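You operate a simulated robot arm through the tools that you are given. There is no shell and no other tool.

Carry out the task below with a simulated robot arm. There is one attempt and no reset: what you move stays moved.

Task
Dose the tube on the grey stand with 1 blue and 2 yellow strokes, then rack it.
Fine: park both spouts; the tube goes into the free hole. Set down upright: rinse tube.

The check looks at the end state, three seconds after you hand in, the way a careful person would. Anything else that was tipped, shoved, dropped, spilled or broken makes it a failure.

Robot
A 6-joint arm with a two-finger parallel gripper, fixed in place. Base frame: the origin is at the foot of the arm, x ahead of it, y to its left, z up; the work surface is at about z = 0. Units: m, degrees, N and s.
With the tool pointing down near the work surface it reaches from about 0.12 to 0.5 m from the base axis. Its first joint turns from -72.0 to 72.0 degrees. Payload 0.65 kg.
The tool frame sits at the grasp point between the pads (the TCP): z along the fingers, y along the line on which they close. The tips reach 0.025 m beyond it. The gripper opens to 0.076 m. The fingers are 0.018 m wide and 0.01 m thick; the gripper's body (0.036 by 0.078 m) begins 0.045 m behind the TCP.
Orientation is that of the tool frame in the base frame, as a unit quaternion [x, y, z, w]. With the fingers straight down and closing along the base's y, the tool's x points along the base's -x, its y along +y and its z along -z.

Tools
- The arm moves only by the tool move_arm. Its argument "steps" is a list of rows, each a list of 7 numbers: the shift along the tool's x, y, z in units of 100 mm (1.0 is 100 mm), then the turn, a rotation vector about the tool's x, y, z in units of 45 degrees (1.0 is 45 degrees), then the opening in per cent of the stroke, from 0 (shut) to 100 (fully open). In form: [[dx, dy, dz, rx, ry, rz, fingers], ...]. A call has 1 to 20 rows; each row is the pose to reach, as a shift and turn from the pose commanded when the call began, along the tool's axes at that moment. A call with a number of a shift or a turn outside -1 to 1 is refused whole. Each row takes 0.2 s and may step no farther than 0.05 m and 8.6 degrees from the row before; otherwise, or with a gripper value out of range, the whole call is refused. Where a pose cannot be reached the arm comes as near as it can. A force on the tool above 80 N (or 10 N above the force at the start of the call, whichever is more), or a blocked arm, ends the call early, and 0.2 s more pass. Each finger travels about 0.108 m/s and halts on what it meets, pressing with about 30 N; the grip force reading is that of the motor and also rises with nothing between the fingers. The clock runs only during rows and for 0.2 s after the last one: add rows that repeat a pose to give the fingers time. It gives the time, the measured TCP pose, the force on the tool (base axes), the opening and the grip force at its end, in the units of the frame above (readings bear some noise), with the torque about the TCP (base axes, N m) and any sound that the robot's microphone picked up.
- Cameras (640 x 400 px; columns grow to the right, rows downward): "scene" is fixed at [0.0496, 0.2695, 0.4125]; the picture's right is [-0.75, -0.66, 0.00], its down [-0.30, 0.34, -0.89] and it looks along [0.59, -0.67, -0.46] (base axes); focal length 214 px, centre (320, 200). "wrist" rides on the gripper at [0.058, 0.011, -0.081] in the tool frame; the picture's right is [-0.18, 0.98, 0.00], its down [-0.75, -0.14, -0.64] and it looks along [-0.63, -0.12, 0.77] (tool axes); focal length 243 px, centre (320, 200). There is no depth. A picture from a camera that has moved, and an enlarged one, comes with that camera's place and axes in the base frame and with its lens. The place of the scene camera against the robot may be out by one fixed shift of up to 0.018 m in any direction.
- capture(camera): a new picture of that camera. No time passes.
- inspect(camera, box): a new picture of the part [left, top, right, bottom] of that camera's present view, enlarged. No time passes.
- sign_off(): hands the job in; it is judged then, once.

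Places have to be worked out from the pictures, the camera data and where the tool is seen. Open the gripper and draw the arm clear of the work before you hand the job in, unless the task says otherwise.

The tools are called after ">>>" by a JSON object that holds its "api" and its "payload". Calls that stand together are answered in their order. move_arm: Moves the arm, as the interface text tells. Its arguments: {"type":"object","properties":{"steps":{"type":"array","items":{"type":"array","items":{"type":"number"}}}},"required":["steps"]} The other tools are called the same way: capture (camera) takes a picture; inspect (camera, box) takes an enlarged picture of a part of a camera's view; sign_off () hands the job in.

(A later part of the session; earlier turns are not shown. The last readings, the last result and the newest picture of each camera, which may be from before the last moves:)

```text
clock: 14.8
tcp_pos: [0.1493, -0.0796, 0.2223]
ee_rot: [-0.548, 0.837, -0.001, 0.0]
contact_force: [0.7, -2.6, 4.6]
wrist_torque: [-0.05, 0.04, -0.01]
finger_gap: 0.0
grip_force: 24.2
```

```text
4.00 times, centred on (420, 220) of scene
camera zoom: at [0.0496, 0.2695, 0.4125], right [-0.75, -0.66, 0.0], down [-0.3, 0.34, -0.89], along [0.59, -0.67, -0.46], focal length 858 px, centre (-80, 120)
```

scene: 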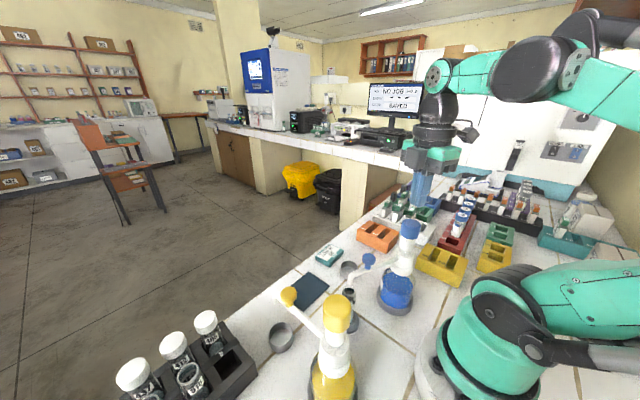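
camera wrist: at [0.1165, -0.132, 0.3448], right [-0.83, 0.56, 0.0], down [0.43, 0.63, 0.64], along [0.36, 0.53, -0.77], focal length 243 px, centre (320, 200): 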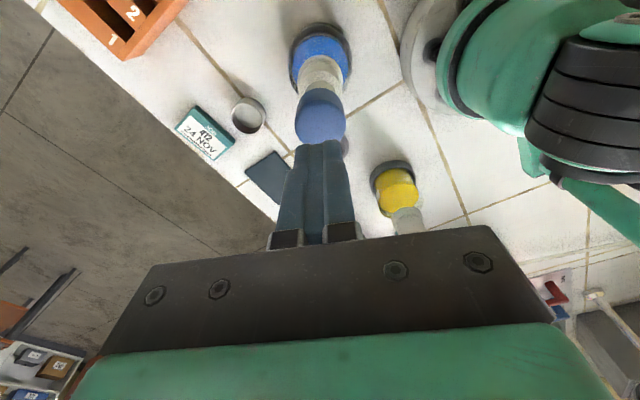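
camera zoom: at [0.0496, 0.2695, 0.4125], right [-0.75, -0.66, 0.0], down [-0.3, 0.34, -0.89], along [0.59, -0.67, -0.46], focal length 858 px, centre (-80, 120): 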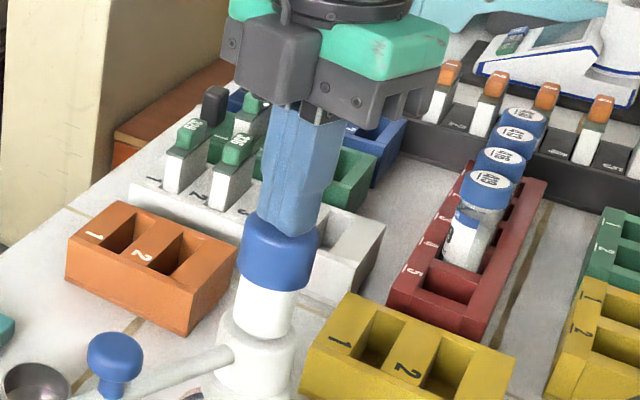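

Contact made: 4.6 N and the cap has moved down several mm. I continue pressing slowly to the bottom of the stroke.

>>> {"api": "move_arm", "payload": {"steps": [[0, 0, 0.02, 0, 0, 0, 0], [0, 0, 0.04, 0, 0, 0, 0]]}}

>>> {"api": "inspect", "payload": {"camera": "scene", "box": [380, 170, 460, 270]}}

```text
clock: 15.4
tcp_pos: [0.1496, -0.0797, 0.2184]
ee_rot: [-0.549, 0.836, 0.0, 0.0]
contact_force: [-1.2, 1.7, 5.7]
wrist_torque: [0.02, 0.07, -0.05]
finger_gap: 0.0001
grip_force: 23.2
```

```text
4.00 times, centred on (420, 220) of scene
camera zoom: at [0.0496, 0.2695, 0.4125], right [-0.75, -0.66, 0.0], down [-0.3, 0.34, -0.89], along [0.59, -0.67, -0.46], focal length 858 px, centre (-80, 120)
```

zoom: 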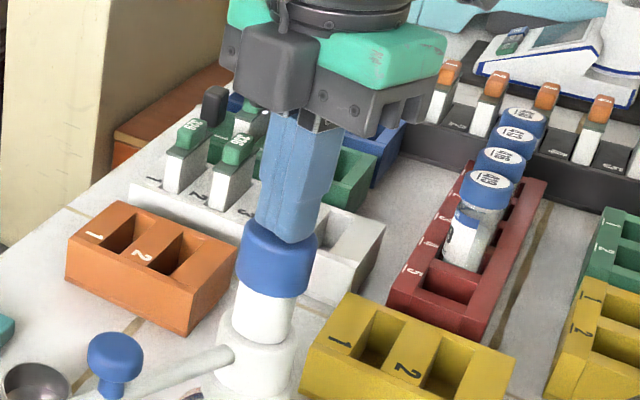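

Force is rising gently (5.7 N) like a spring. I keep pressing.

>>> {"api": "move_arm", "payload": {"steps": [[0, 0, 0.02, 0, 0, 0, 0], [0, 0, 0.04, 0, 0, 0, 0]]}}

>>> {"api": "inspect", "payload": {"camera": "scene", "box": [340, 210, 450, 330]}}

```text
clock: 16.0
tcp_pos: [0.1497, -0.0795, 0.2154]
ee_rot: [-0.548, 0.836, 0.0, 0.001]
contact_force: [-3.3, -1.8, 6.4]
wrist_torque: [-0.01, 0.06, 0.0]
finger_gap: 0.0002
grip_force: 23.6
heard: click
```

```text
3.33 times, centred on (395, 270) of scene
camera zoom: at [0.0496, 0.2695, 0.4125], right [-0.75, -0.66, 0.0], down [-0.3, 0.34, -0.89], along [0.59, -0.67, -0.46], focal length 715 px, centre (70, -33)
```

zoom: 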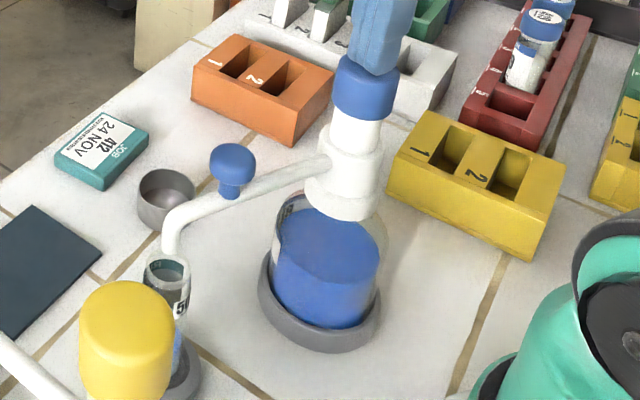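

A click was heard at about 12–14 mm of travel, so the stroke likely registered. I look at the tube contents before releasing.

>>> {"api": "inspect", "payload": {"camera": "scene", "box": [325, 265, 375, 335]}}

>>> {"api": "inspect", "payload": {"camera": "wrist", "box": [300, 100, 400, 200]}}

```text
5.71 times, centred on (350, 300) of scene
camera zoom: at [0.0496, 0.2695, 0.4125], right [-0.75, -0.66, 0.0], down [-0.3, 0.34, -0.89], along [0.59, -0.67, -0.46], focal length 1226 px, centre (149, -371)
```

zoom: 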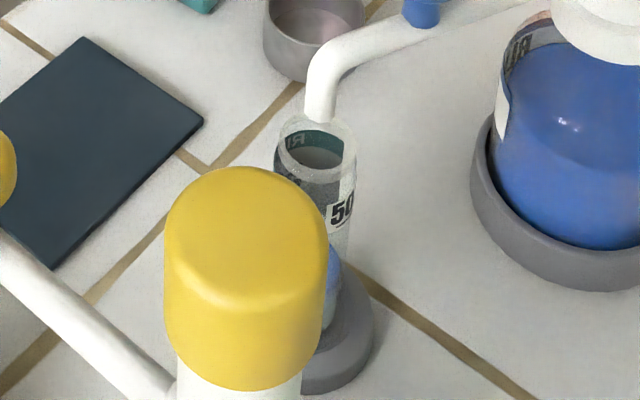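

```text
4.00 times, centred on (350, 150) of wrist
camera zoom: at [0.1171, -0.1297, 0.295], right [-0.83, 0.56, 0.0], down [0.43, 0.63, 0.64], along [0.36, 0.53, -0.77], focal length 970 px, centre (200, 400)
```

zoom: 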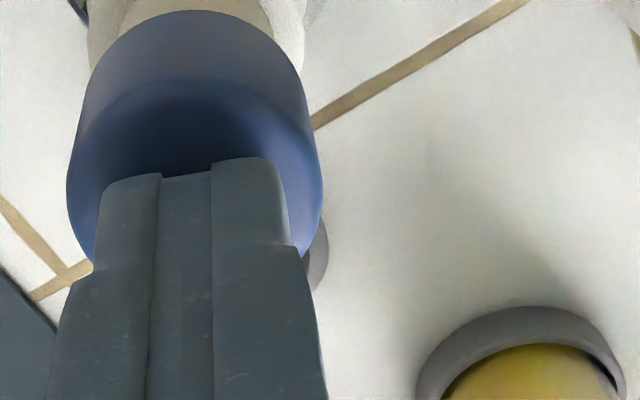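

The liquid in the tube has turned blue, so one blue stroke is in. I release the pump straight up.

>>> {"api": "move_arm", "payload": {"steps": [[0, 0, -0.06, 0, 0, 0, 0], [0, 0, -0.14, 0, 0, 0, 0], [0, 0, -0.3, 0, 0, 0, 0], [0, 0, -0.5, 0, 0, 0, 0], [0, 0, -0.5, 0, 0, 0, 0]]}}

>>> {"api": "inspect", "payload": {"camera": "scene", "box": [310, 210, 450, 340]}}

>>> {"api": "inspect", "payload": {"camera": "scene", "box": [325, 265, 375, 335]}}

>>> {"api": "capture", "payload": {"camera": "wrist"}}

```text
clock: 17.2
tcp_pos: [0.1487, -0.0797, 0.2662]
ee_rot: [-0.548, 0.837, -0.001, 0.0]
contact_force: [-0.7, -0.3, 1.0]
wrist_torque: [0.03, 0.0, -0.04]
finger_gap: 0.0
grip_force: 24.0
```

```text
3.08 times, centred on (380, 275) of scene
camera zoom: at [0.0496, 0.2695, 0.4125], right [-0.75, -0.66, 0.0], down [-0.3, 0.34, -0.89], along [0.59, -0.67, -0.46], focal length 660 px, centre (135, -31)
```

zoom: 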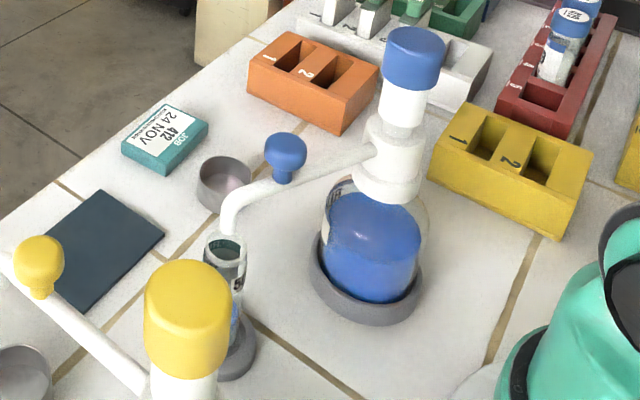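

```text
5.71 times, centred on (350, 300) of scene
camera zoom: at [0.0496, 0.2695, 0.4125], right [-0.75, -0.66, 0.0], down [-0.3, 0.34, -0.89], along [0.59, -0.67, -0.46], focal length 1226 px, centre (149, -371)
```

zoom: 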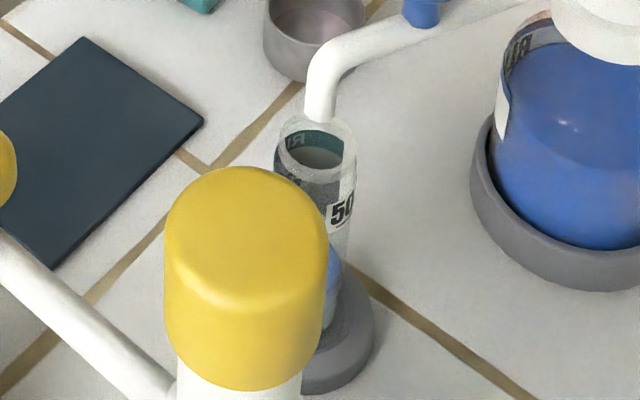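

```text
taken
camera wrist: at [0.1168, -0.1302, 0.3457], right [-0.83, 0.56, 0.0], down [0.43, 0.63, 0.64], along [0.36, 0.53, -0.77], focal length 243 px, centre (320, 200)
```

wrist: 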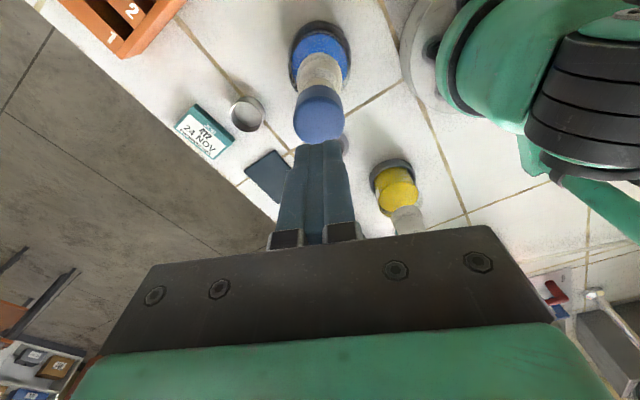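

The cap sprang back and nothing dripped elsewhere. I return over the blue knob with fingers open, then descend onto it.

>>> {"api": "move_arm", "payload": {"steps": [[-0.1, 0, 0, 0, 0, 0, 30], [-0.45, -0.01, 0, 0, 0, 0, 70], [-0.8, -0.02, 0.05, 0, 0, 0, 70], [-0.85, -0.02, 0.1, 0, 0, 0, 70], [-0.85, -0.02, 0.1, 0, 0, 0, 70]]}}

>>> {"api": "capture", "payload": {"camera": "wrist"}}

>>> {"api": "inspect", "payload": {"camera": "wrist", "box": [285, 40, 375, 150]}}

```text
clock: 18.4
tcp_pos: [0.1851, -0.0015, 0.2539]
ee_rot: [-0.548, 0.837, 0.0, 0.0]
contact_force: [-0.6, 0.3, 0.1]
wrist_torque: [0.04, 0.05, 0.02]
finger_gap: 0.0532
grip_force: 0.1
```

```text
taken
camera wrist: at [0.1528, -0.0524, 0.3354], right [-0.83, 0.56, 0.0], down [0.43, 0.63, 0.64], along [0.36, 0.53, -0.77], focal length 243 px, centre (320, 200)
```

wrist: 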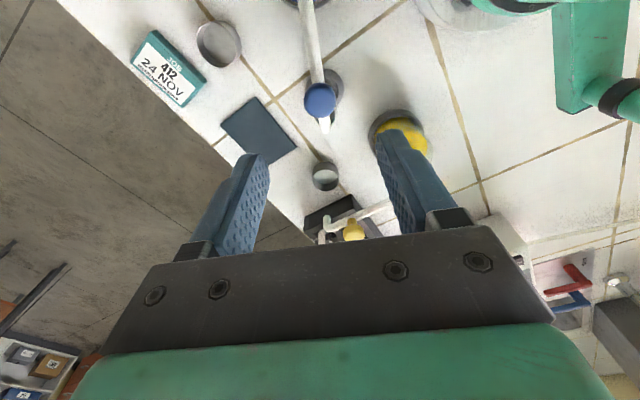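

```text
3.64 times, centred on (330, 95) of wrist
camera zoom: at [0.1528, -0.0524, 0.3354], right [-0.83, 0.56, 0.0], down [0.43, 0.63, 0.64], along [0.36, 0.53, -0.77], focal length 882 px, centre (284, 582)
```

zoom: 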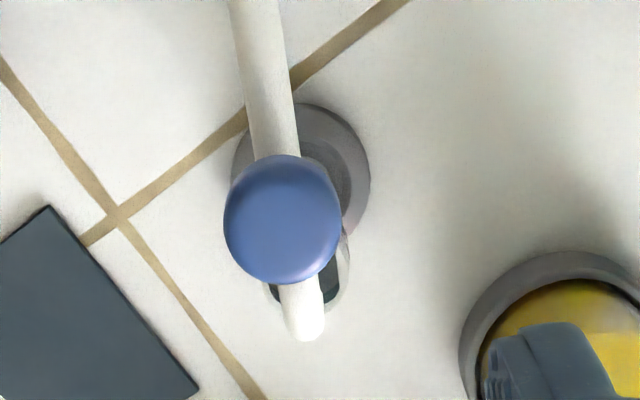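

The knob is exactly where I left it. I descend onto it and close to the loose cage.

>>> {"api": "move_arm", "payload": {"steps": [[0, 0, 0.3, 0, 0, 0, 70], [0, 0, 0.6, 0, 0, 0, 70], [0, 0, 0.9, 0, 0, 0, 70], [0, 0, 1.0, 0, 0, 0, 70], [0, 0, 1.0, 0, 0, 0, 50], [0, 0, 1.0, 0, 0, 0, 36], [0, 0, 1.0, 0, 0, 0, 36]]}}

>>> {"api": "capture", "payload": {"camera": "wrist"}}

```text
clock: 20.0
tcp_pos: [0.1844, -0.0038, 0.156]
ee_rot: [-0.548, 0.836, -0.002, 0.0]
contact_force: [0.0, -0.3, -0.2]
wrist_torque: [0.02, -0.03, 0.01]
finger_gap: 0.0275
grip_force: 0.1
```

```text
taken
camera wrist: at [0.1526, -0.054, 0.2354], right [-0.83, 0.56, 0.0], down [0.43, 0.63, 0.64], along [0.36, 0.53, -0.77], focal length 243 px, centre (320, 200)
```

wrist: 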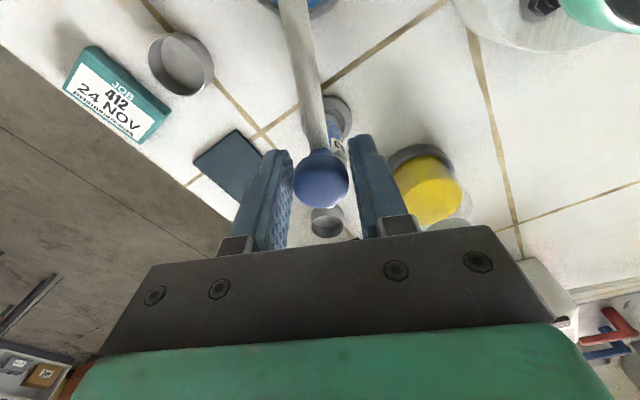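

Caged again, with blue liquid visible in the tube. I swing the blue spout back toward its cup, first 44°.

>>> {"api": "move_arm", "payload": {"steps": [[0.002, -0.06, 0, 0, 0, 0.089, 36], [0.008, -0.12, 0, 0, 0, 0.178, 36], [0.019, -0.18, 0, 0, 0, 0.267, 36], [0.0335, -0.239, 0, 0, 0, 0.356, 36], [0.052, -0.297, 0, 0, 0, 0.444, 36], [0.075, -0.353, 0, 0, 0, 0.533, 36], [0.101, -0.407, 0, 0, 0, 0.622, 36], [0.132, -0.46, 0, 0, 0, 0.711, 36], [0.166, -0.51, 0, 0, 0, 0.8, 36], [0.203, -0.558, 0, 0, 0, 0.889, 36], [0.243, -0.603, 0, 0, 0, 0.978, 36]]}}

>>> {"api": "move_arm", "payload": {"steps": [[0.002, -0.06, 0, 0, 0, 0.089, 36], [0.008, -0.12, 0, 0, 0, 0.178, 36], [0.019, -0.18, 0, 0, 0, 0.267, 36], [0.0335, -0.239, 0, 0, 0, 0.356, 36], [0.052, -0.297, 0, 0, 0, 0.444, 36], [0.066, -0.333, 0, 0, 0, 0.5, 36], [0.072, -0.347, 0, 0, 0, 0.522, 36]]}}

>>> {"api": "capture", "payload": {"camera": "wrist"}}

>>> {"api": "inspect", "payload": {"camera": "scene", "box": [310, 180, 450, 330]}}

```text
clock: 22.4
tcp_pos: [0.2301, -0.0489, 0.1559]
ee_rot: [-0.194, 0.981, -0.001, 0.0]
contact_force: [-0.3, -0.1, -0.6]
wrist_torque: [-0.01, -0.01, 0.06]
finger_gap: 0.0275
grip_force: 0.3
```

```text
clock: 24.0
tcp_pos: [0.2357, -0.0823, 0.1565]
ee_rot: [0.01, 1.0, 0.0, 0.001]
contact_force: [-1.8, 4.7, 0.5]
wrist_torque: [0.03, 0.0, 0.02]
finger_gap: 0.0308
grip_force: 2.2
```

```text
taken
camera wrist: at [0.1789, -0.0733, 0.236], right [0.2, 0.98, 0.0], down [0.75, -0.16, 0.64], along [0.63, -0.13, -0.77], focal length 243 px, centre (320, 200)
```

wrist: 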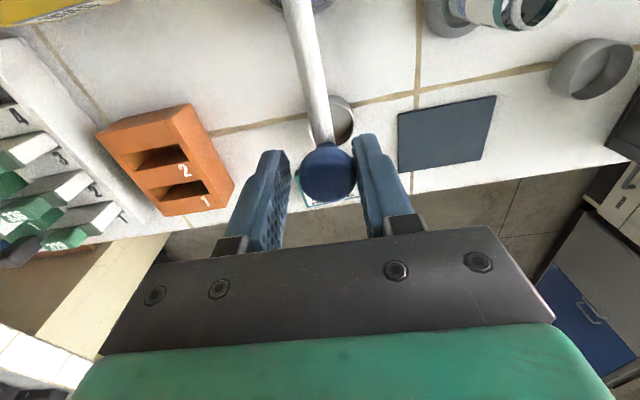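

```text
2.67 times, centred on (380, 255) of scene
camera zoom: at [0.0496, 0.2695, 0.4125], right [-0.75, -0.66, 0.0], down [-0.3, 0.34, -0.89], along [0.59, -0.67, -0.46], focal length 572 px, centre (160, 53)
```

zoom: 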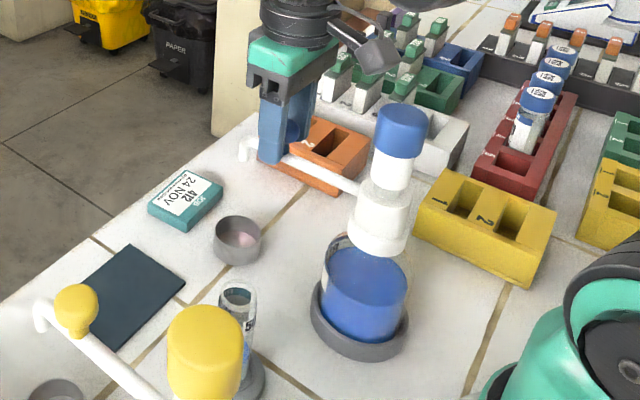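

A 4.7 N reaction and the fingers being pushed apart indicate the spout reached its park stop. I ease off, open the fingers and lift clear.

>>> {"api": "move_arm", "payload": {"steps": [[0, 0.015, 0, 0, 0, 0, 45], [0, 0.015, 0, 0, 0, 0, 70], [0, 0.015, 0, 0, 0, 0, 70], [0, 0.015, -0.3, 0, 0, 0, 70], [0, 0.015, -0.65, 0, 0, 0, 70], [0, 0.015, -1.0, 0, 0, 0, 70]]}}

>>> {"api": "capture", "payload": {"camera": "wrist"}}

>>> {"api": "inspect", "payload": {"camera": "wrist", "box": [260, 0, 400, 160]}}

>>> {"api": "inspect", "payload": {"camera": "scene", "box": [310, 210, 450, 330]}}

```text
clock: 25.4
tcp_pos: [0.2367, -0.0837, 0.2555]
ee_rot: [0.009, 1.0, 0.001, -0.001]
contact_force: [0.2, 0.1, 0.2]
wrist_torque: [0.02, -0.01, 0.01]
finger_gap: 0.0533
grip_force: 0.1
```

```text
taken
camera wrist: at [0.1795, -0.0737, 0.3358], right [0.2, 0.98, 0.0], down [0.75, -0.15, 0.64], along [0.63, -0.13, -0.77], focal length 243 px, centre (320, 200)
```

wrist: 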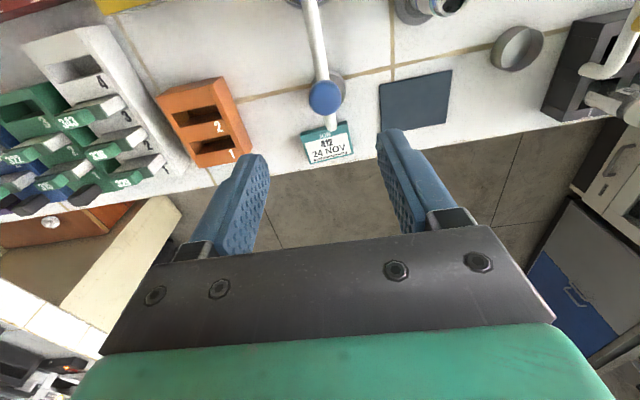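

```text
2.50 times, centred on (330, 80) of wrist
camera zoom: at [0.1795, -0.0737, 0.3358], right [0.2, 0.98, 0.0], down [0.75, -0.15, 0.64], along [0.63, -0.13, -0.77], focal length 606 px, centre (295, 500)
```

zoom: 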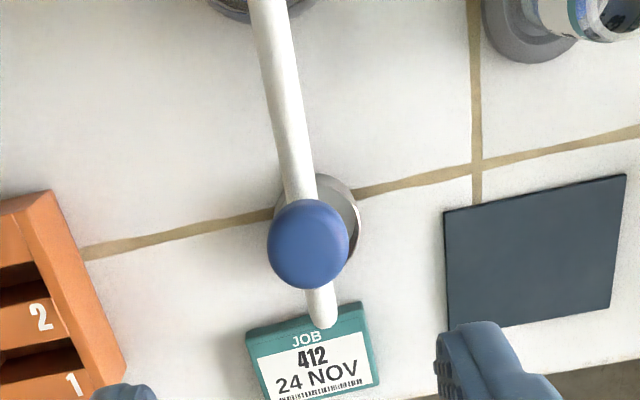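

```text
3.33 times, centred on (380, 270) of scene
camera zoom: at [0.0496, 0.2695, 0.4125], right [-0.75, -0.66, 0.0], down [-0.3, 0.34, -0.89], along [0.59, -0.67, -0.46], focal length 715 px, centre (120, -33)
```

zoom: 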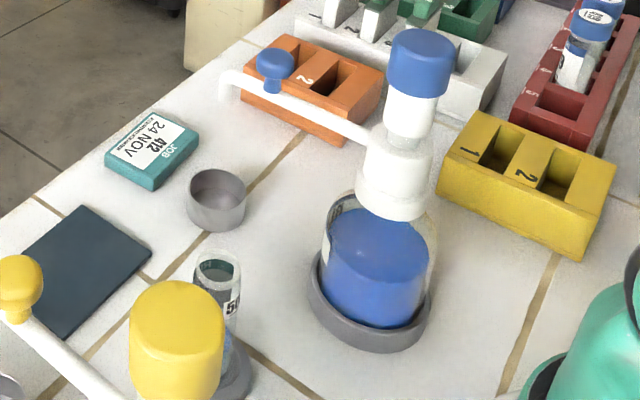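

Blue spout is back at its original parked position over its cup. I move across to the yellow knob at (0.2355, 0.139), straightening the yaw.

>>> {"api": "move_arm", "payload": {"steps": [[0.005, 0.3, 0, 0, 0, -0.02, 70], [0.012, 0.7, 0, 0, 0, -0.02, 70], [0.018, 1.0, 0, 0, 0, -0.022, 70]]}}

>>> {"api": "move_arm", "payload": {"steps": [[0, 0.4, 0, 0, 0, 0, 70], [0, 0.8, 0, 0, 0, 0, 70], [0, 1.0, 0, 0, 0, 0, 70], [0, 1.0, 0, 0, 0, 0, 70]]}}

>>> {"api": "capture", "payload": {"camera": "wrist"}}

>>> {"api": "inspect", "payload": {"camera": "wrist", "box": [280, 0, 420, 160]}}

```text
clock: 26.2
tcp_pos: [0.2369, 0.0187, 0.2563]
ee_rot: [0.001, 1.0, -0.001, 0.0]
contact_force: [-0.3, 0.6, 0.8]
wrist_torque: [0.02, -0.01, 0.02]
finger_gap: 0.0531
grip_force: 0.1
```

```text
clock: 27.2
tcp_pos: [0.2383, 0.1199, 0.2539]
ee_rot: [0.001, 1.0, 0.0, 0.0]
contact_force: [0.0, -0.2, -0.7]
wrist_torque: [0.02, 0.0, 0.0]
finger_gap: 0.0527
grip_force: 0.0
```

```text
taken
camera wrist: at [0.1809, 0.128, 0.3337], right [0.18, 0.98, 0.0], down [0.75, -0.14, 0.64], along [0.63, -0.12, -0.77], focal length 243 px, centre (320, 200)
```

wrist: 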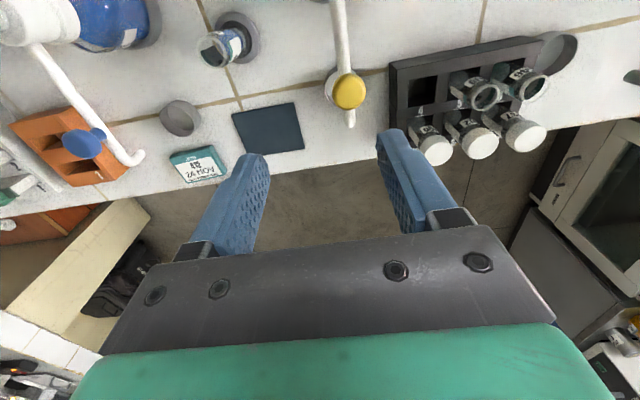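

```text
2.50 times, centred on (350, 80) of wrist
camera zoom: at [0.1809, 0.128, 0.3337], right [0.18, 0.98, 0.0], down [0.75, -0.14, 0.64], along [0.63, -0.12, -0.77], focal length 606 px, centre (245, 500)
```

zoom: 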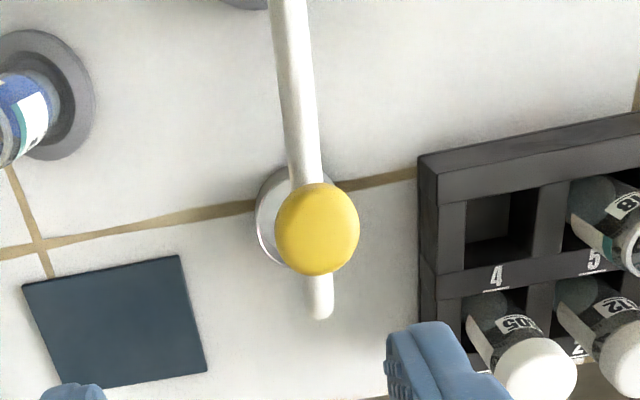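

Yellow knob measures (0.2357, 0.139), about 22 mm left of the gripper. I shift over it and descend with open fingers to z≈0.156.

>>> {"api": "move_arm", "payload": {"steps": [[0.03, 0.215, 0, 0, 0, 0, 70], [0.03, 0.215, 0.1, 0, 0, 0, 70], [0.03, 0.215, 0.35, 0, 0, 0, 70], [0.03, 0.215, 0.6, 0, 0, 0, 70], [0.03, 0.215, 0.8, 0, 0, 0, 70], [0.03, 0.215, 0.99, 0, 0, 0, 70], [0.03, 0.215, 0.99, 0, 0, 0, 70]]}}

>>> {"api": "capture", "payload": {"camera": "wrist"}}

>>> {"api": "inspect", "payload": {"camera": "scene", "box": [230, 240, 380, 400]}}

```text
clock: 28.8
tcp_pos: [0.2331, 0.1397, 0.1567]
ee_rot: [0.001, 1.0, 0.0, 0.0]
contact_force: [0.4, -0.6, -0.1]
wrist_torque: [0.0, 0.01, 0.01]
finger_gap: 0.0533
grip_force: 0.1
```

```text
taken
camera wrist: at [0.176, 0.1491, 0.2355], right [0.18, 0.98, 0.0], down [0.75, -0.14, 0.64], along [0.63, -0.12, -0.77], focal length 243 px, centre (320, 200)
```

wrist: 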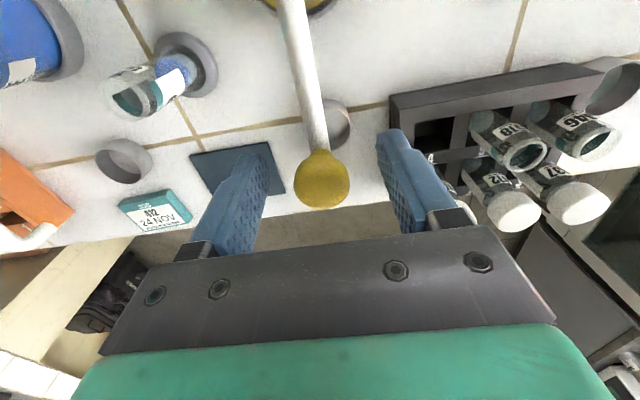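

```text
2.50 times, centred on (305, 320) of scene
camera zoom: at [0.0496, 0.2695, 0.4125], right [-0.75, -0.66, 0.0], down [-0.3, 0.34, -0.89], along [0.59, -0.67, -0.46], focal length 536 px, centre (358, -100)
```

zoom: 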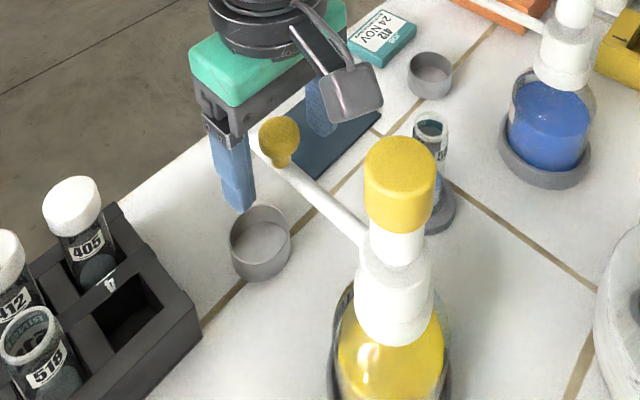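

Knob is well centred between the fingers. I close to the loose cage, nudging 2 mm outward.

>>> {"api": "move_arm", "payload": {"steps": [[-0.02, 0, 0, 0, 0, 0, 60], [-0.02, 0, 0, 0, 0, 0, 45], [-0.02, 0, 0, 0, 0, 0, 36], [-0.02, 0, 0, 0, 0, 0, 36]]}}

>>> {"api": "capture", "payload": {"camera": "wrist"}}

```text
clock: 29.8
tcp_pos: [0.2358, 0.14, 0.1557]
ee_rot: [0.0, 1.0, 0.0, 0.0]
contact_force: [0.1, -0.5, -0.3]
wrist_torque: [0.01, -0.04, 0.01]
finger_gap: 0.0273
grip_force: 0.0
```

```text
taken
camera wrist: at [0.1786, 0.1492, 0.2359], right [0.18, 0.98, 0.0], down [0.75, -0.14, 0.64], along [0.63, -0.12, -0.77], focal length 243 px, centre (320, 200)
```

wrist: 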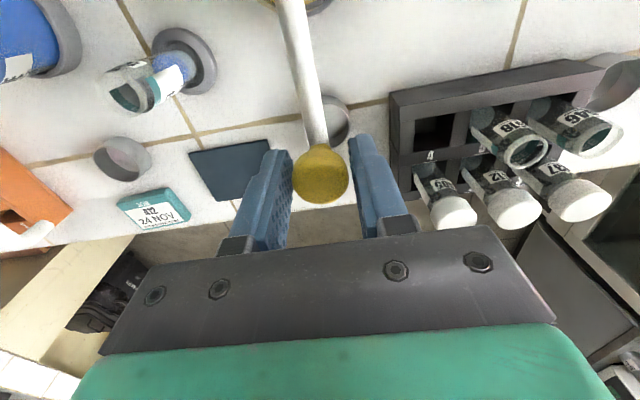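

Caged. I swing the yellow spout clockwise toward the tube, first 44°.

>>> {"api": "move_arm", "payload": {"steps": [[0.002, -0.06, 0, 0, 0, 0.089, 36], [0.008, -0.12, 0, 0, 0, 0.178, 36], [0.019, -0.18, 0, 0, 0, 0.267, 36], [0.0335, -0.239, 0, 0, 0, 0.356, 36], [0.052, -0.297, 0, 0, 0, 0.444, 36], [0.075, -0.353, 0, 0, 0, 0.533, 36], [0.101, -0.407, 0, 0, 0, 0.622, 36], [0.132, -0.46, 0, 0, 0, 0.711, 36], [0.166, -0.51, 0, 0, 0, 0.8, 36], [0.203, -0.558, 0, 0, 0, 0.889, 36], [0.243, -0.603, 0, 0, 0, 0.978, 36]]}}

>>> {"api": "capture", "payload": {"camera": "wrist"}}

>>> {"api": "inspect", "payload": {"camera": "scene", "box": [240, 220, 400, 400]}}

```text
clock: 32.2
tcp_pos: [0.2105, 0.0803, 0.1576]
ee_rot: [0.375, 0.927, -0.001, 0.0]
contact_force: [0.0, 0.1, -0.1]
wrist_torque: [0.03, 0.0, 0.02]
finger_gap: 0.0275
grip_force: 0.1
```

```text
taken
camera wrist: at [0.1779, 0.1271, 0.2368], right [0.82, 0.58, 0.0], down [0.44, -0.63, 0.64], along [0.37, -0.53, -0.77], focal length 243 px, centre (320, 200)
```

wrist: 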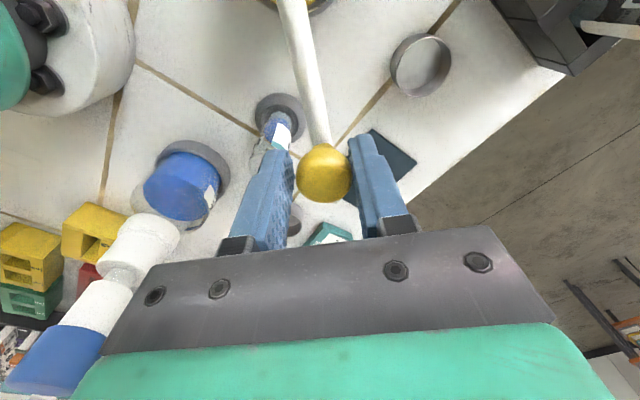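

```text
2.22 times, centred on (320, 310) of scene
camera zoom: at [0.0496, 0.2695, 0.4125], right [-0.75, -0.66, 0.0], down [-0.3, 0.34, -0.89], along [0.59, -0.67, -0.46], focal length 477 px, centre (320, -44)
```

zoom: 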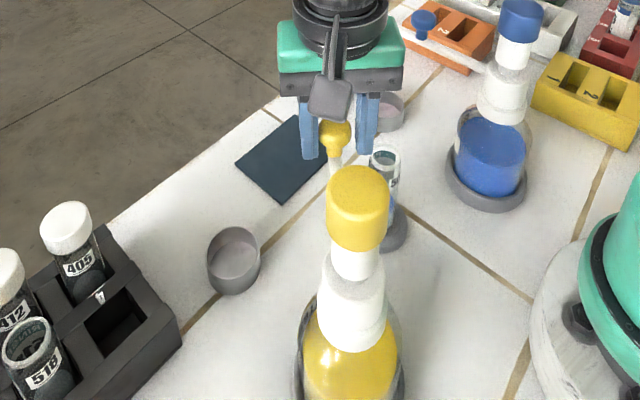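

Following nicely. I continue another ~22° to bring the yellow tip above the tube.

>>> {"api": "move_arm", "payload": {"steps": [[0.002, -0.06, 0, 0, 0, 0.089, 36], [0.008, -0.12, 0, 0, 0, 0.178, 36], [0.019, -0.18, 0, 0, 0, 0.267, 36], [0.0335, -0.239, 0, 0, 0, 0.356, 36], [0.052, -0.297, 0, 0, 0, 0.444, 36], [0.066, -0.333, 0, 0, 0, 0.5, 36]]}}

>>> {"api": "inspect", "payload": {"camera": "wrist", "box": [270, 70, 400, 220]}}

>>> {"api": "inspect", "payload": {"camera": "scene", "box": [290, 220, 400, 340]}}

```text
clock: 33.6
tcp_pos: [0.1831, 0.0608, 0.1565]
ee_rot: [0.549, 0.835, -0.001, 0.0]
contact_force: [0.5, 0.2, 0.6]
wrist_torque: [-0.02, 0.01, -0.01]
finger_gap: 0.0274
grip_force: 0.1
```

```text
2.67 times, centred on (335, 145) of wrist
camera zoom: at [0.1717, 0.1174, 0.2366], right [0.98, 0.22, 0.0], down [0.17, -0.75, 0.64], along [0.14, -0.63, -0.77], focal length 647 px, centre (280, 347)
```

zoom: 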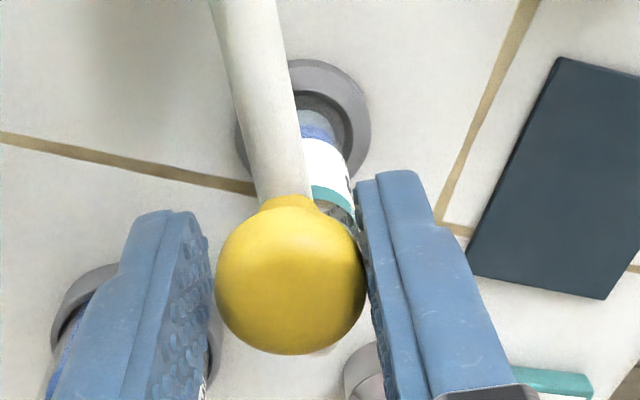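

```text
3.33 times, centred on (345, 280) of scene
camera zoom: at [0.0496, 0.2695, 0.4125], right [-0.75, -0.66, 0.0], down [-0.3, 0.34, -0.89], along [0.59, -0.67, -0.46], focal length 715 px, centre (237, -67)
```

zoom: 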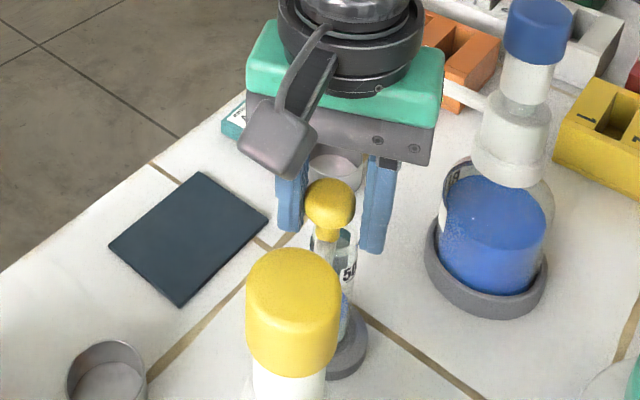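

The tip lines up with the tube within about 1 mm tangentially. I open the fingers and lift off the knob.

>>> {"api": "move_arm", "payload": {"steps": [[0, 0, 0, 0, 0, 0, 55], [0, 0, 0, 0, 0, 0, 70], [0, 0, -0.2, 0, 0, 0, 70], [0, 0, -0.5, 0, 0, 0, 70], [0, 0, -0.9, 0, 0, 0, 70], [0, 0, -1.0, 0, 0, 0, 70]]}}

>>> {"api": "inspect", "payload": {"camera": "wrist", "box": [285, 40, 375, 150]}}

>>> {"api": "inspect", "payload": {"camera": "scene", "box": [290, 220, 400, 340]}}

>>> {"api": "capture", "payload": {"camera": "wrist"}}

```text
clock: 35.0
tcp_pos: [0.1828, 0.0601, 0.2543]
ee_rot: [0.549, 0.836, 0.001, 0.001]
contact_force: [0.7, 0.2, -0.2]
wrist_torque: [0.03, -0.01, 0.02]
finger_gap: 0.0531
grip_force: 0.1
```

```text
3.64 times, centred on (330, 95) of wrist
camera zoom: at [0.1709, 0.1154, 0.3346], right [0.97, 0.22, 0.0], down [0.17, -0.75, 0.64], along [0.14, -0.63, -0.77], focal length 882 px, centre (284, 582)
```

zoom: 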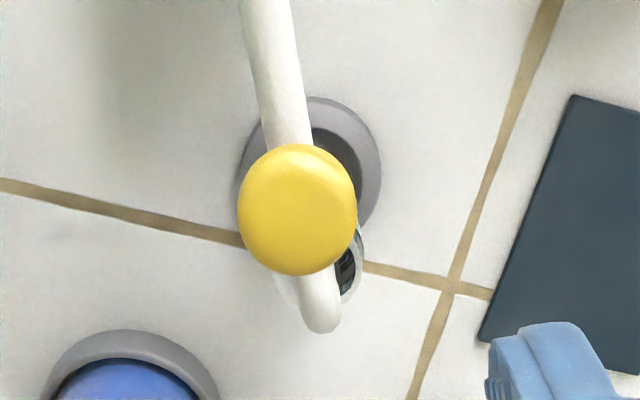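

```text
3.33 times, centred on (345, 280) of scene
camera zoom: at [0.0496, 0.2695, 0.4125], right [-0.75, -0.66, 0.0], down [-0.3, 0.34, -0.89], along [0.59, -0.67, -0.46], focal length 715 px, centre (237, -67)
```

zoom: 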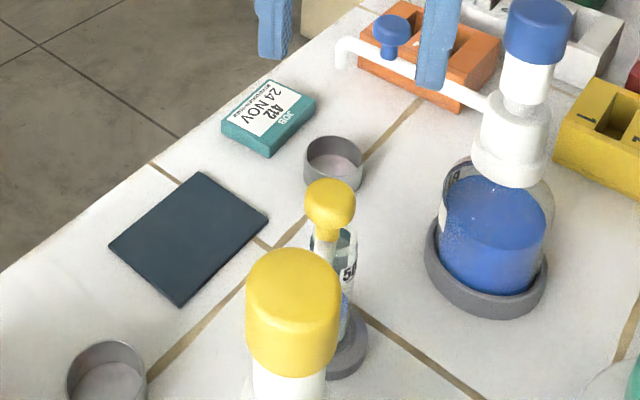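

```text
taken
camera wrist: at [0.1709, 0.1154, 0.3346], right [0.97, 0.22, 0.0], down [0.17, -0.75, 0.64], along [0.14, -0.63, -0.77], focal length 243 px, centre (320, 200)
```

wrist: 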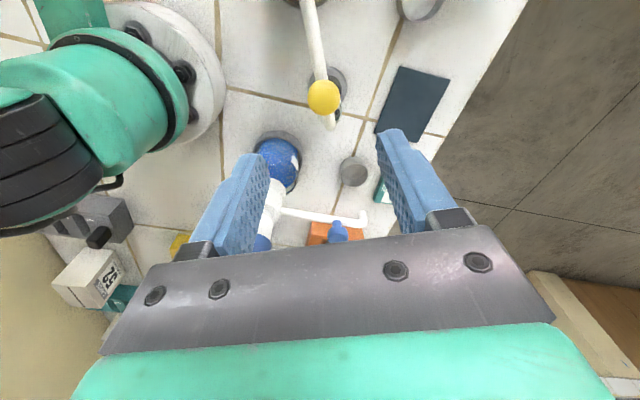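

The yellow tip is directly above the tube. I shut the fingers and move over the yellow cap at (0.148, 0.139).

>>> {"api": "move_arm", "payload": {"steps": [[0.1, 0, -0.1, 0, 0, 0, 30], [0.4, 0, -0.1, 0, 0, 0, 0], [0.75, 0, -0.1, 0, 0, 0, 0], [0.85, 0, -0.1, 0, 0, 0, 0], [0.85, 0, -0.1, 0, 0, 0, 0]]}}

>>> {"api": "inspect", "payload": {"camera": "wrist", "box": [260, 10, 390, 170]}}

>>> {"api": "inspect", "payload": {"camera": "scene", "box": [270, 220, 410, 400]}}

```text
clock: 36.2
tcp_pos: [0.1485, 0.1383, 0.265]
ee_rot: [0.549, 0.836, 0.0, 0.0]
contact_force: [0.2, 0.7, 0.2]
wrist_torque: [0.0, -0.01, 0.03]
finger_gap: 0.0
grip_force: 24.1
```

```text
2.50 times, centred on (325, 90) of wrist
camera zoom: at [0.1368, 0.1938, 0.3453], right [0.97, 0.22, 0.0], down [0.17, -0.75, 0.64], along [0.14, -0.63, -0.77], focal length 606 px, centre (308, 475)
```

zoom: 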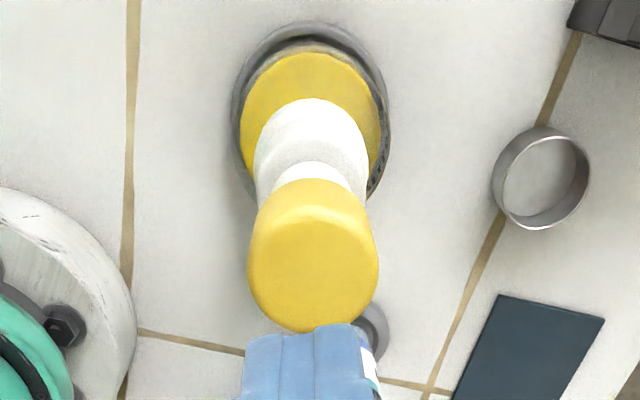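

```text
2.22 times, centred on (340, 310) of scene
camera zoom: at [0.0496, 0.2695, 0.4125], right [-0.75, -0.66, 0.0], down [-0.3, 0.34, -0.89], along [0.59, -0.67, -0.46], focal length 477 px, centre (276, -44)
```

zoom: 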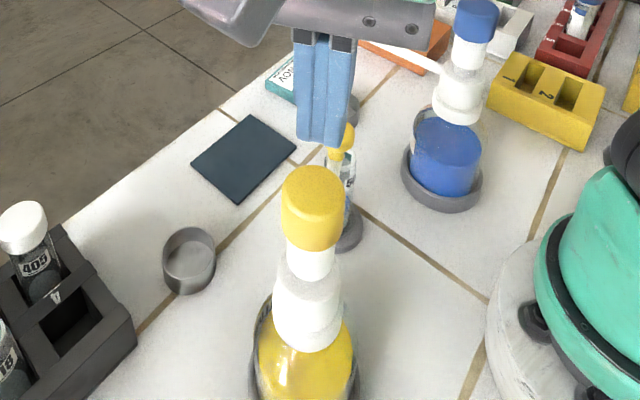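

Tips are within ~2 mm of the cap centre at about (0.150, 0.1395). I lower with a small correction to just above the cap.

>>> {"api": "move_arm", "payload": {"steps": [[0, 0.02, 0.1, 0, 0, 0, 0], [0, 0.02, 0.2, 0, 0, 0, 0], [0, 0.02, 0.3, 0, 0, 0, 0], [0, 0.02, 0.3, 0, 0, 0, 0]]}}

>>> {"api": "inspect", "payload": {"camera": "wrist", "box": [260, 40, 390, 200]}}

>>> {"api": "inspect", "payload": {"camera": "scene", "box": [270, 250, 400, 370]}}

```text
clock: 37.2
tcp_pos: [0.1503, 0.1398, 0.2362]
ee_rot: [0.549, 0.836, 0.0, 0.0]
contact_force: [0.1, -0.2, 0.2]
wrist_torque: [-0.01, 0.01, 0.01]
finger_gap: 0.0
grip_force: 23.5
```

```text
2.50 times, centred on (325, 120) of wrist
camera zoom: at [0.1387, 0.196, 0.3159], right [0.97, 0.22, 0.0], down [0.17, -0.75, 0.64], along [0.14, -0.63, -0.77], focal length 606 px, centre (308, 400)
```

zoom: 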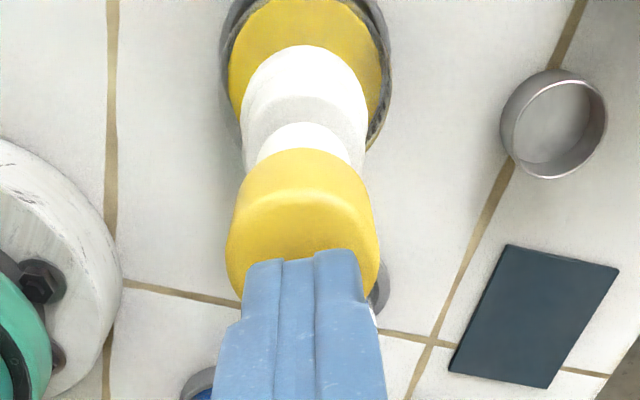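

```text
3.33 times, centred on (335, 310) of scene
camera zoom: at [0.0496, 0.2695, 0.4125], right [-0.75, -0.66, 0.0], down [-0.3, 0.34, -0.89], along [0.59, -0.67, -0.46], focal length 715 px, centre (270, -167)
```

zoom: 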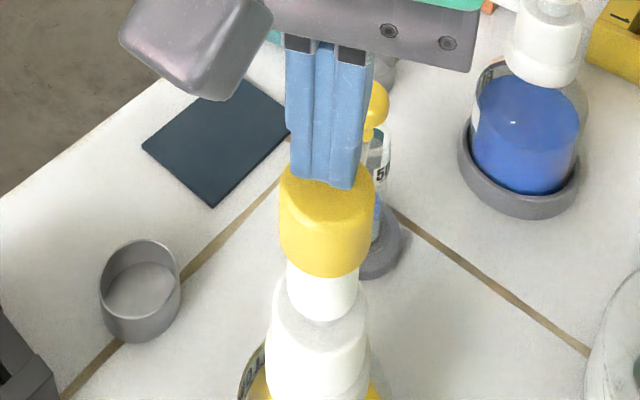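

Well centred. I press the yellow pump in small rows down to the depth where the blue one clicked.

>>> {"api": "move_arm", "payload": {"steps": [[0, 0, 0.04, 0, 0, 0, 0], [0, 0, 0.08, 0, 0, 0, 0], [0, 0, 0.11, 0, 0, 0, 0], [0, 0, 0.14, 0, 0, 0, 0], [0, 0, 0.17, 0, 0, 0, 0], [0, 0, 0.19, 0, 0, 0, 0], [0, 0, 0.2, 0, 0, 0, 0]]}}

>>> {"api": "inspect", "payload": {"camera": "scene", "box": [270, 250, 400, 370]}}

```text
clock: 38.8
tcp_pos: [0.1507, 0.1391, 0.2175]
ee_rot: [0.549, 0.836, 0.001, 0.001]
contact_force: [1.1, 2.8, 5.9]
wrist_torque: [0.05, -0.04, -0.04]
finger_gap: 0.0
grip_force: 23.6
heard: click
```

```text
3.33 times, centred on (335, 310) of scene
camera zoom: at [0.0496, 0.2694, 0.4125], right [-0.75, -0.66, 0.0], down [-0.3, 0.34, -0.89], along [0.59, -0.67, -0.46], focal length 715 px, centre (270, -167)
```

zoom: 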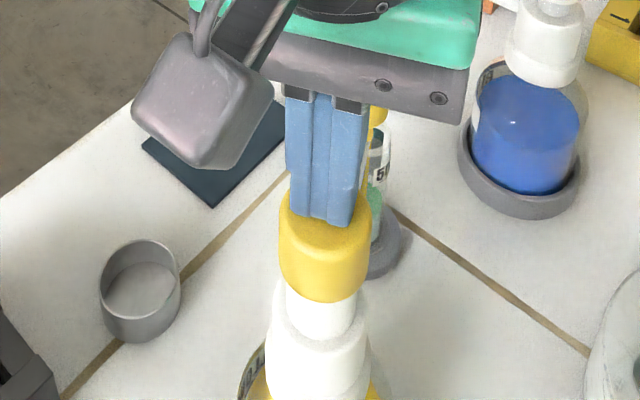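

One click, and the tube contents went green: first yellow stroke is in. I release fully, back up above the cap.

>>> {"api": "move_arm", "payload": {"steps": [[0, 0, -0.06, 0, 0, 0, 0], [0, 0, -0.13, 0, 0, 0, 0], [0, 0, -0.2, 0, 0, 0, 0], [0, 0, -0.2, 0, 0, 0, 0], [0, 0, -0.2, 0, 0, 0, 0]]}}

>>> {"api": "inspect", "payload": {"camera": "scene", "box": [270, 250, 400, 370]}}

```text
clock: 40.0
tcp_pos: [0.152, 0.1391, 0.2368]
ee_rot: [0.549, 0.836, 0.0, -0.001]
contact_force: [0.0, -0.3, -0.2]
wrist_torque: [-0.01, 0.01, -0.01]
finger_gap: 0.0
grip_force: 23.2
```

```text
3.33 times, centred on (335, 310) of scene
camera zoom: at [0.0496, 0.2695, 0.4125], right [-0.75, -0.66, 0.0], down [-0.3, 0.34, -0.89], along [0.59, -0.67, -0.46], focal length 715 px, centre (270, -167)
```

zoom: 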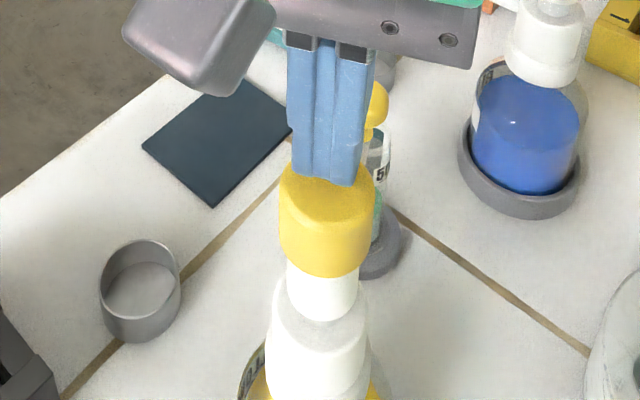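

The cap is fully back up with no load on the tool. I press the second yellow stroke the same way.

>>> {"api": "move_arm", "payload": {"steps": [[0, 0, 0.04, 0, 0, 0, 0], [0, 0, 0.08, 0, 0, 0, 0], [0, 0, 0.11, 0, 0, 0, 0], [0, 0, 0.14, 0, 0, 0, 0], [0, 0, 0.17, 0, 0, 0, 0], [0, 0, 0.19, 0, 0, 0, 0], [0, 0, 0.2, 0, 0, 0, 0]]}}

>>> {"api": "inspect", "payload": {"camera": "scene", "box": [270, 250, 400, 370]}}

```text
clock: 41.6
tcp_pos: [0.1508, 0.1387, 0.2161]
ee_rot: [0.549, 0.836, 0.0, 0.0]
contact_force: [-1.8, 2.4, 6.5]
wrist_torque: [0.02, 0.05, -0.01]
finger_gap: 0.0
grip_force: 23.7
heard: click
```

```text
3.33 times, centred on (335, 310) of scene
camera zoom: at [0.0496, 0.2695, 0.4125], right [-0.75, -0.66, 0.0], down [-0.3, 0.34, -0.89], along [0.59, -0.67, -0.46], focal length 715 px, centre (270, -167)
```

zoom: 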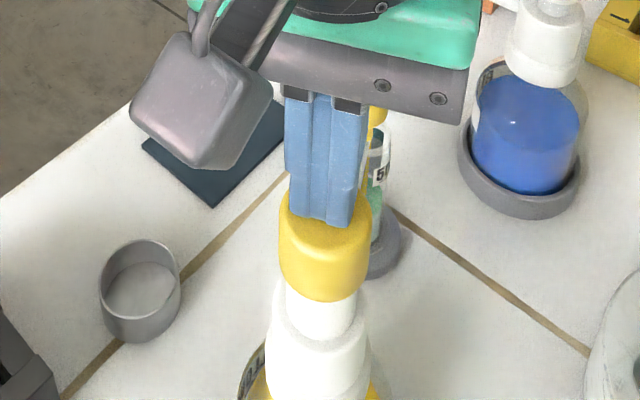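

Second click heard. I release straight up to a safe height and check the tube.

>>> {"api": "move_arm", "payload": {"steps": [[0, 0, -0.06, 0, 0, 0, 0], [0, 0, -0.13, 0, 0, 0, 0], [0, 0, -0.25, 0, 0, 0, 0], [0, 0, -0.5, 0, 0, 0, 0], [0, 0, -0.5, 0, 0, 0, 0]]}}

>>> {"api": "inspect", "payload": {"camera": "scene", "box": [300, 250, 400, 350]}}

>>> {"api": "inspect", "payload": {"camera": "wrist", "box": [260, 10, 420, 190]}}

```text
clock: 42.8
tcp_pos: [0.1511, 0.1378, 0.2658]
ee_rot: [0.549, 0.836, 0.001, 0.0]
contact_force: [1.0, -0.3, 1.5]
wrist_torque: [-0.02, 0.02, -0.01]
finger_gap: 0.0
grip_force: 23.7
```

```text
4.00 times, centred on (350, 300) of scene
camera zoom: at [0.0496, 0.2695, 0.4125], right [-0.75, -0.66, 0.0], down [-0.3, 0.34, -0.89], along [0.59, -0.67, -0.46], focal length 858 px, centre (200, -200)
```

zoom: 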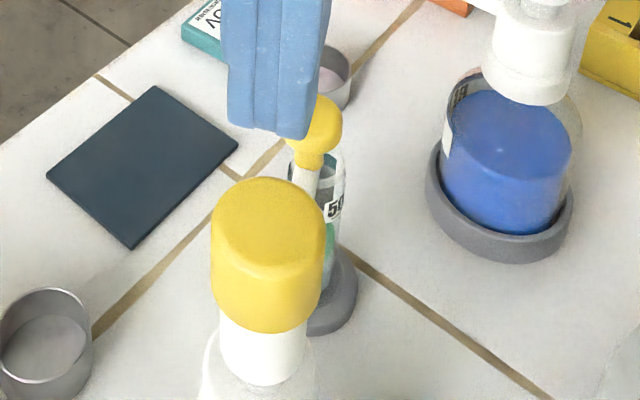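

```text
2.22 times, centred on (340, 100) of wrist
camera zoom: at [0.1398, 0.1943, 0.3459], right [0.97, 0.22, 0.0], down [0.17, -0.75, 0.64], along [0.14, -0.63, -0.77], focal length 539 px, centre (276, 422)
```

zoom: 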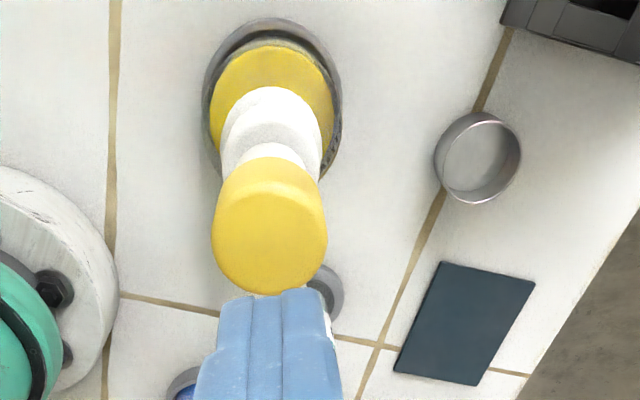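

No spill; tube contents are green. I return over the yellow knob with open fingers.

>>> {"api": "move_arm", "payload": {"steps": [[-0.1, 0, 0, 0, 0, 0, 30], [-0.45, -0.01, 0, 0, 0, 0, 70], [-0.8, -0.02, 0.05, 0, 0, 0, 70], [-0.85, -0.02, 0.1, 0, 0, 0, 70], [-0.85, -0.02, 0.1, 0, 0, 0, 70]]}}

>>> {"api": "capture", "payload": {"camera": "wrist"}}

>>> {"api": "inspect", "payload": {"camera": "wrist", "box": [285, 40, 375, 150]}}

```text
clock: 44.0
tcp_pos: [0.1843, 0.0587, 0.2555]
ee_rot: [0.548, 0.837, 0.001, 0.001]
contact_force: [0.0, 0.3, 0.9]
wrist_torque: [0.0, -0.01, 0.01]
finger_gap: 0.0531
grip_force: 0.1
```

```text
taken
camera wrist: at [0.1712, 0.115, 0.3359], right [0.97, 0.22, 0.0], down [0.17, -0.75, 0.64], along [0.14, -0.63, -0.77], focal length 243 px, centre (320, 200)
```

wrist: 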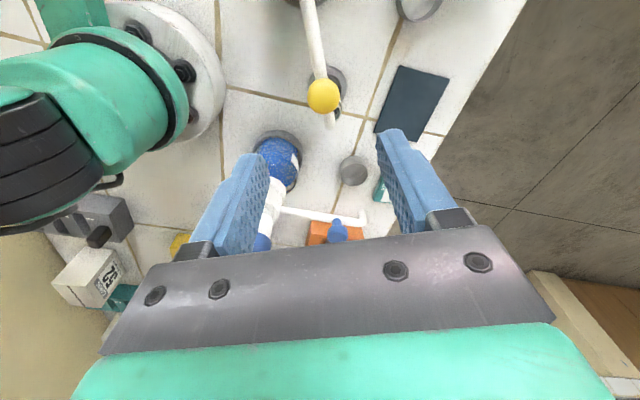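

```text
3.64 times, centred on (330, 95) of wrist
camera zoom: at [0.1712, 0.115, 0.3359], right [0.97, 0.22, 0.0], down [0.17, -0.75, 0.64], along [0.14, -0.63, -0.77], focal length 882 px, centre (284, 582)
```

zoom: 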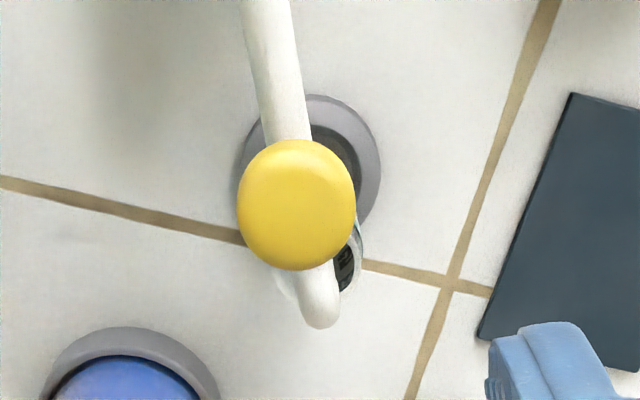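

The yellow knob is unchanged. I descend onto it and cage it again.

>>> {"api": "move_arm", "payload": {"steps": [[0, 0, 0.3, 0, 0, 0, 70], [0, 0, 0.6, 0, 0, 0, 70], [0, 0, 0.9, 0, 0, 0, 70], [0, 0, 1.0, 0, 0, 0, 70], [0, 0, 1.0, 0, 0, 0, 50], [0, 0, 1.0, 0, 0, 0, 36], [0, 0, 1.0, 0, 0, 0, 36]]}}

>>> {"api": "capture", "payload": {"camera": "wrist"}}

```text
clock: 45.6
tcp_pos: [0.1832, 0.0588, 0.1555]
ee_rot: [0.549, 0.836, 0.0, 0.0]
contact_force: [2.5, 0.4, -1.3]
wrist_torque: [-0.02, 0.05, -0.03]
finger_gap: 0.0287
grip_force: 1.4
```

```text
taken
camera wrist: at [0.1715, 0.115, 0.2349], right [0.97, 0.22, 0.0], down [0.17, -0.75, 0.64], along [0.14, -0.63, -0.77], focal length 243 px, centre (320, 200)
```

wrist: 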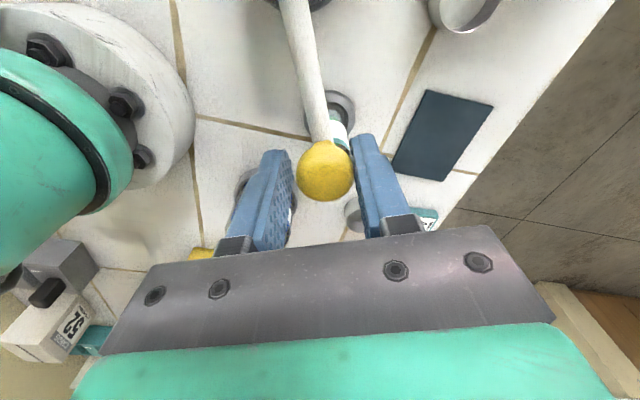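

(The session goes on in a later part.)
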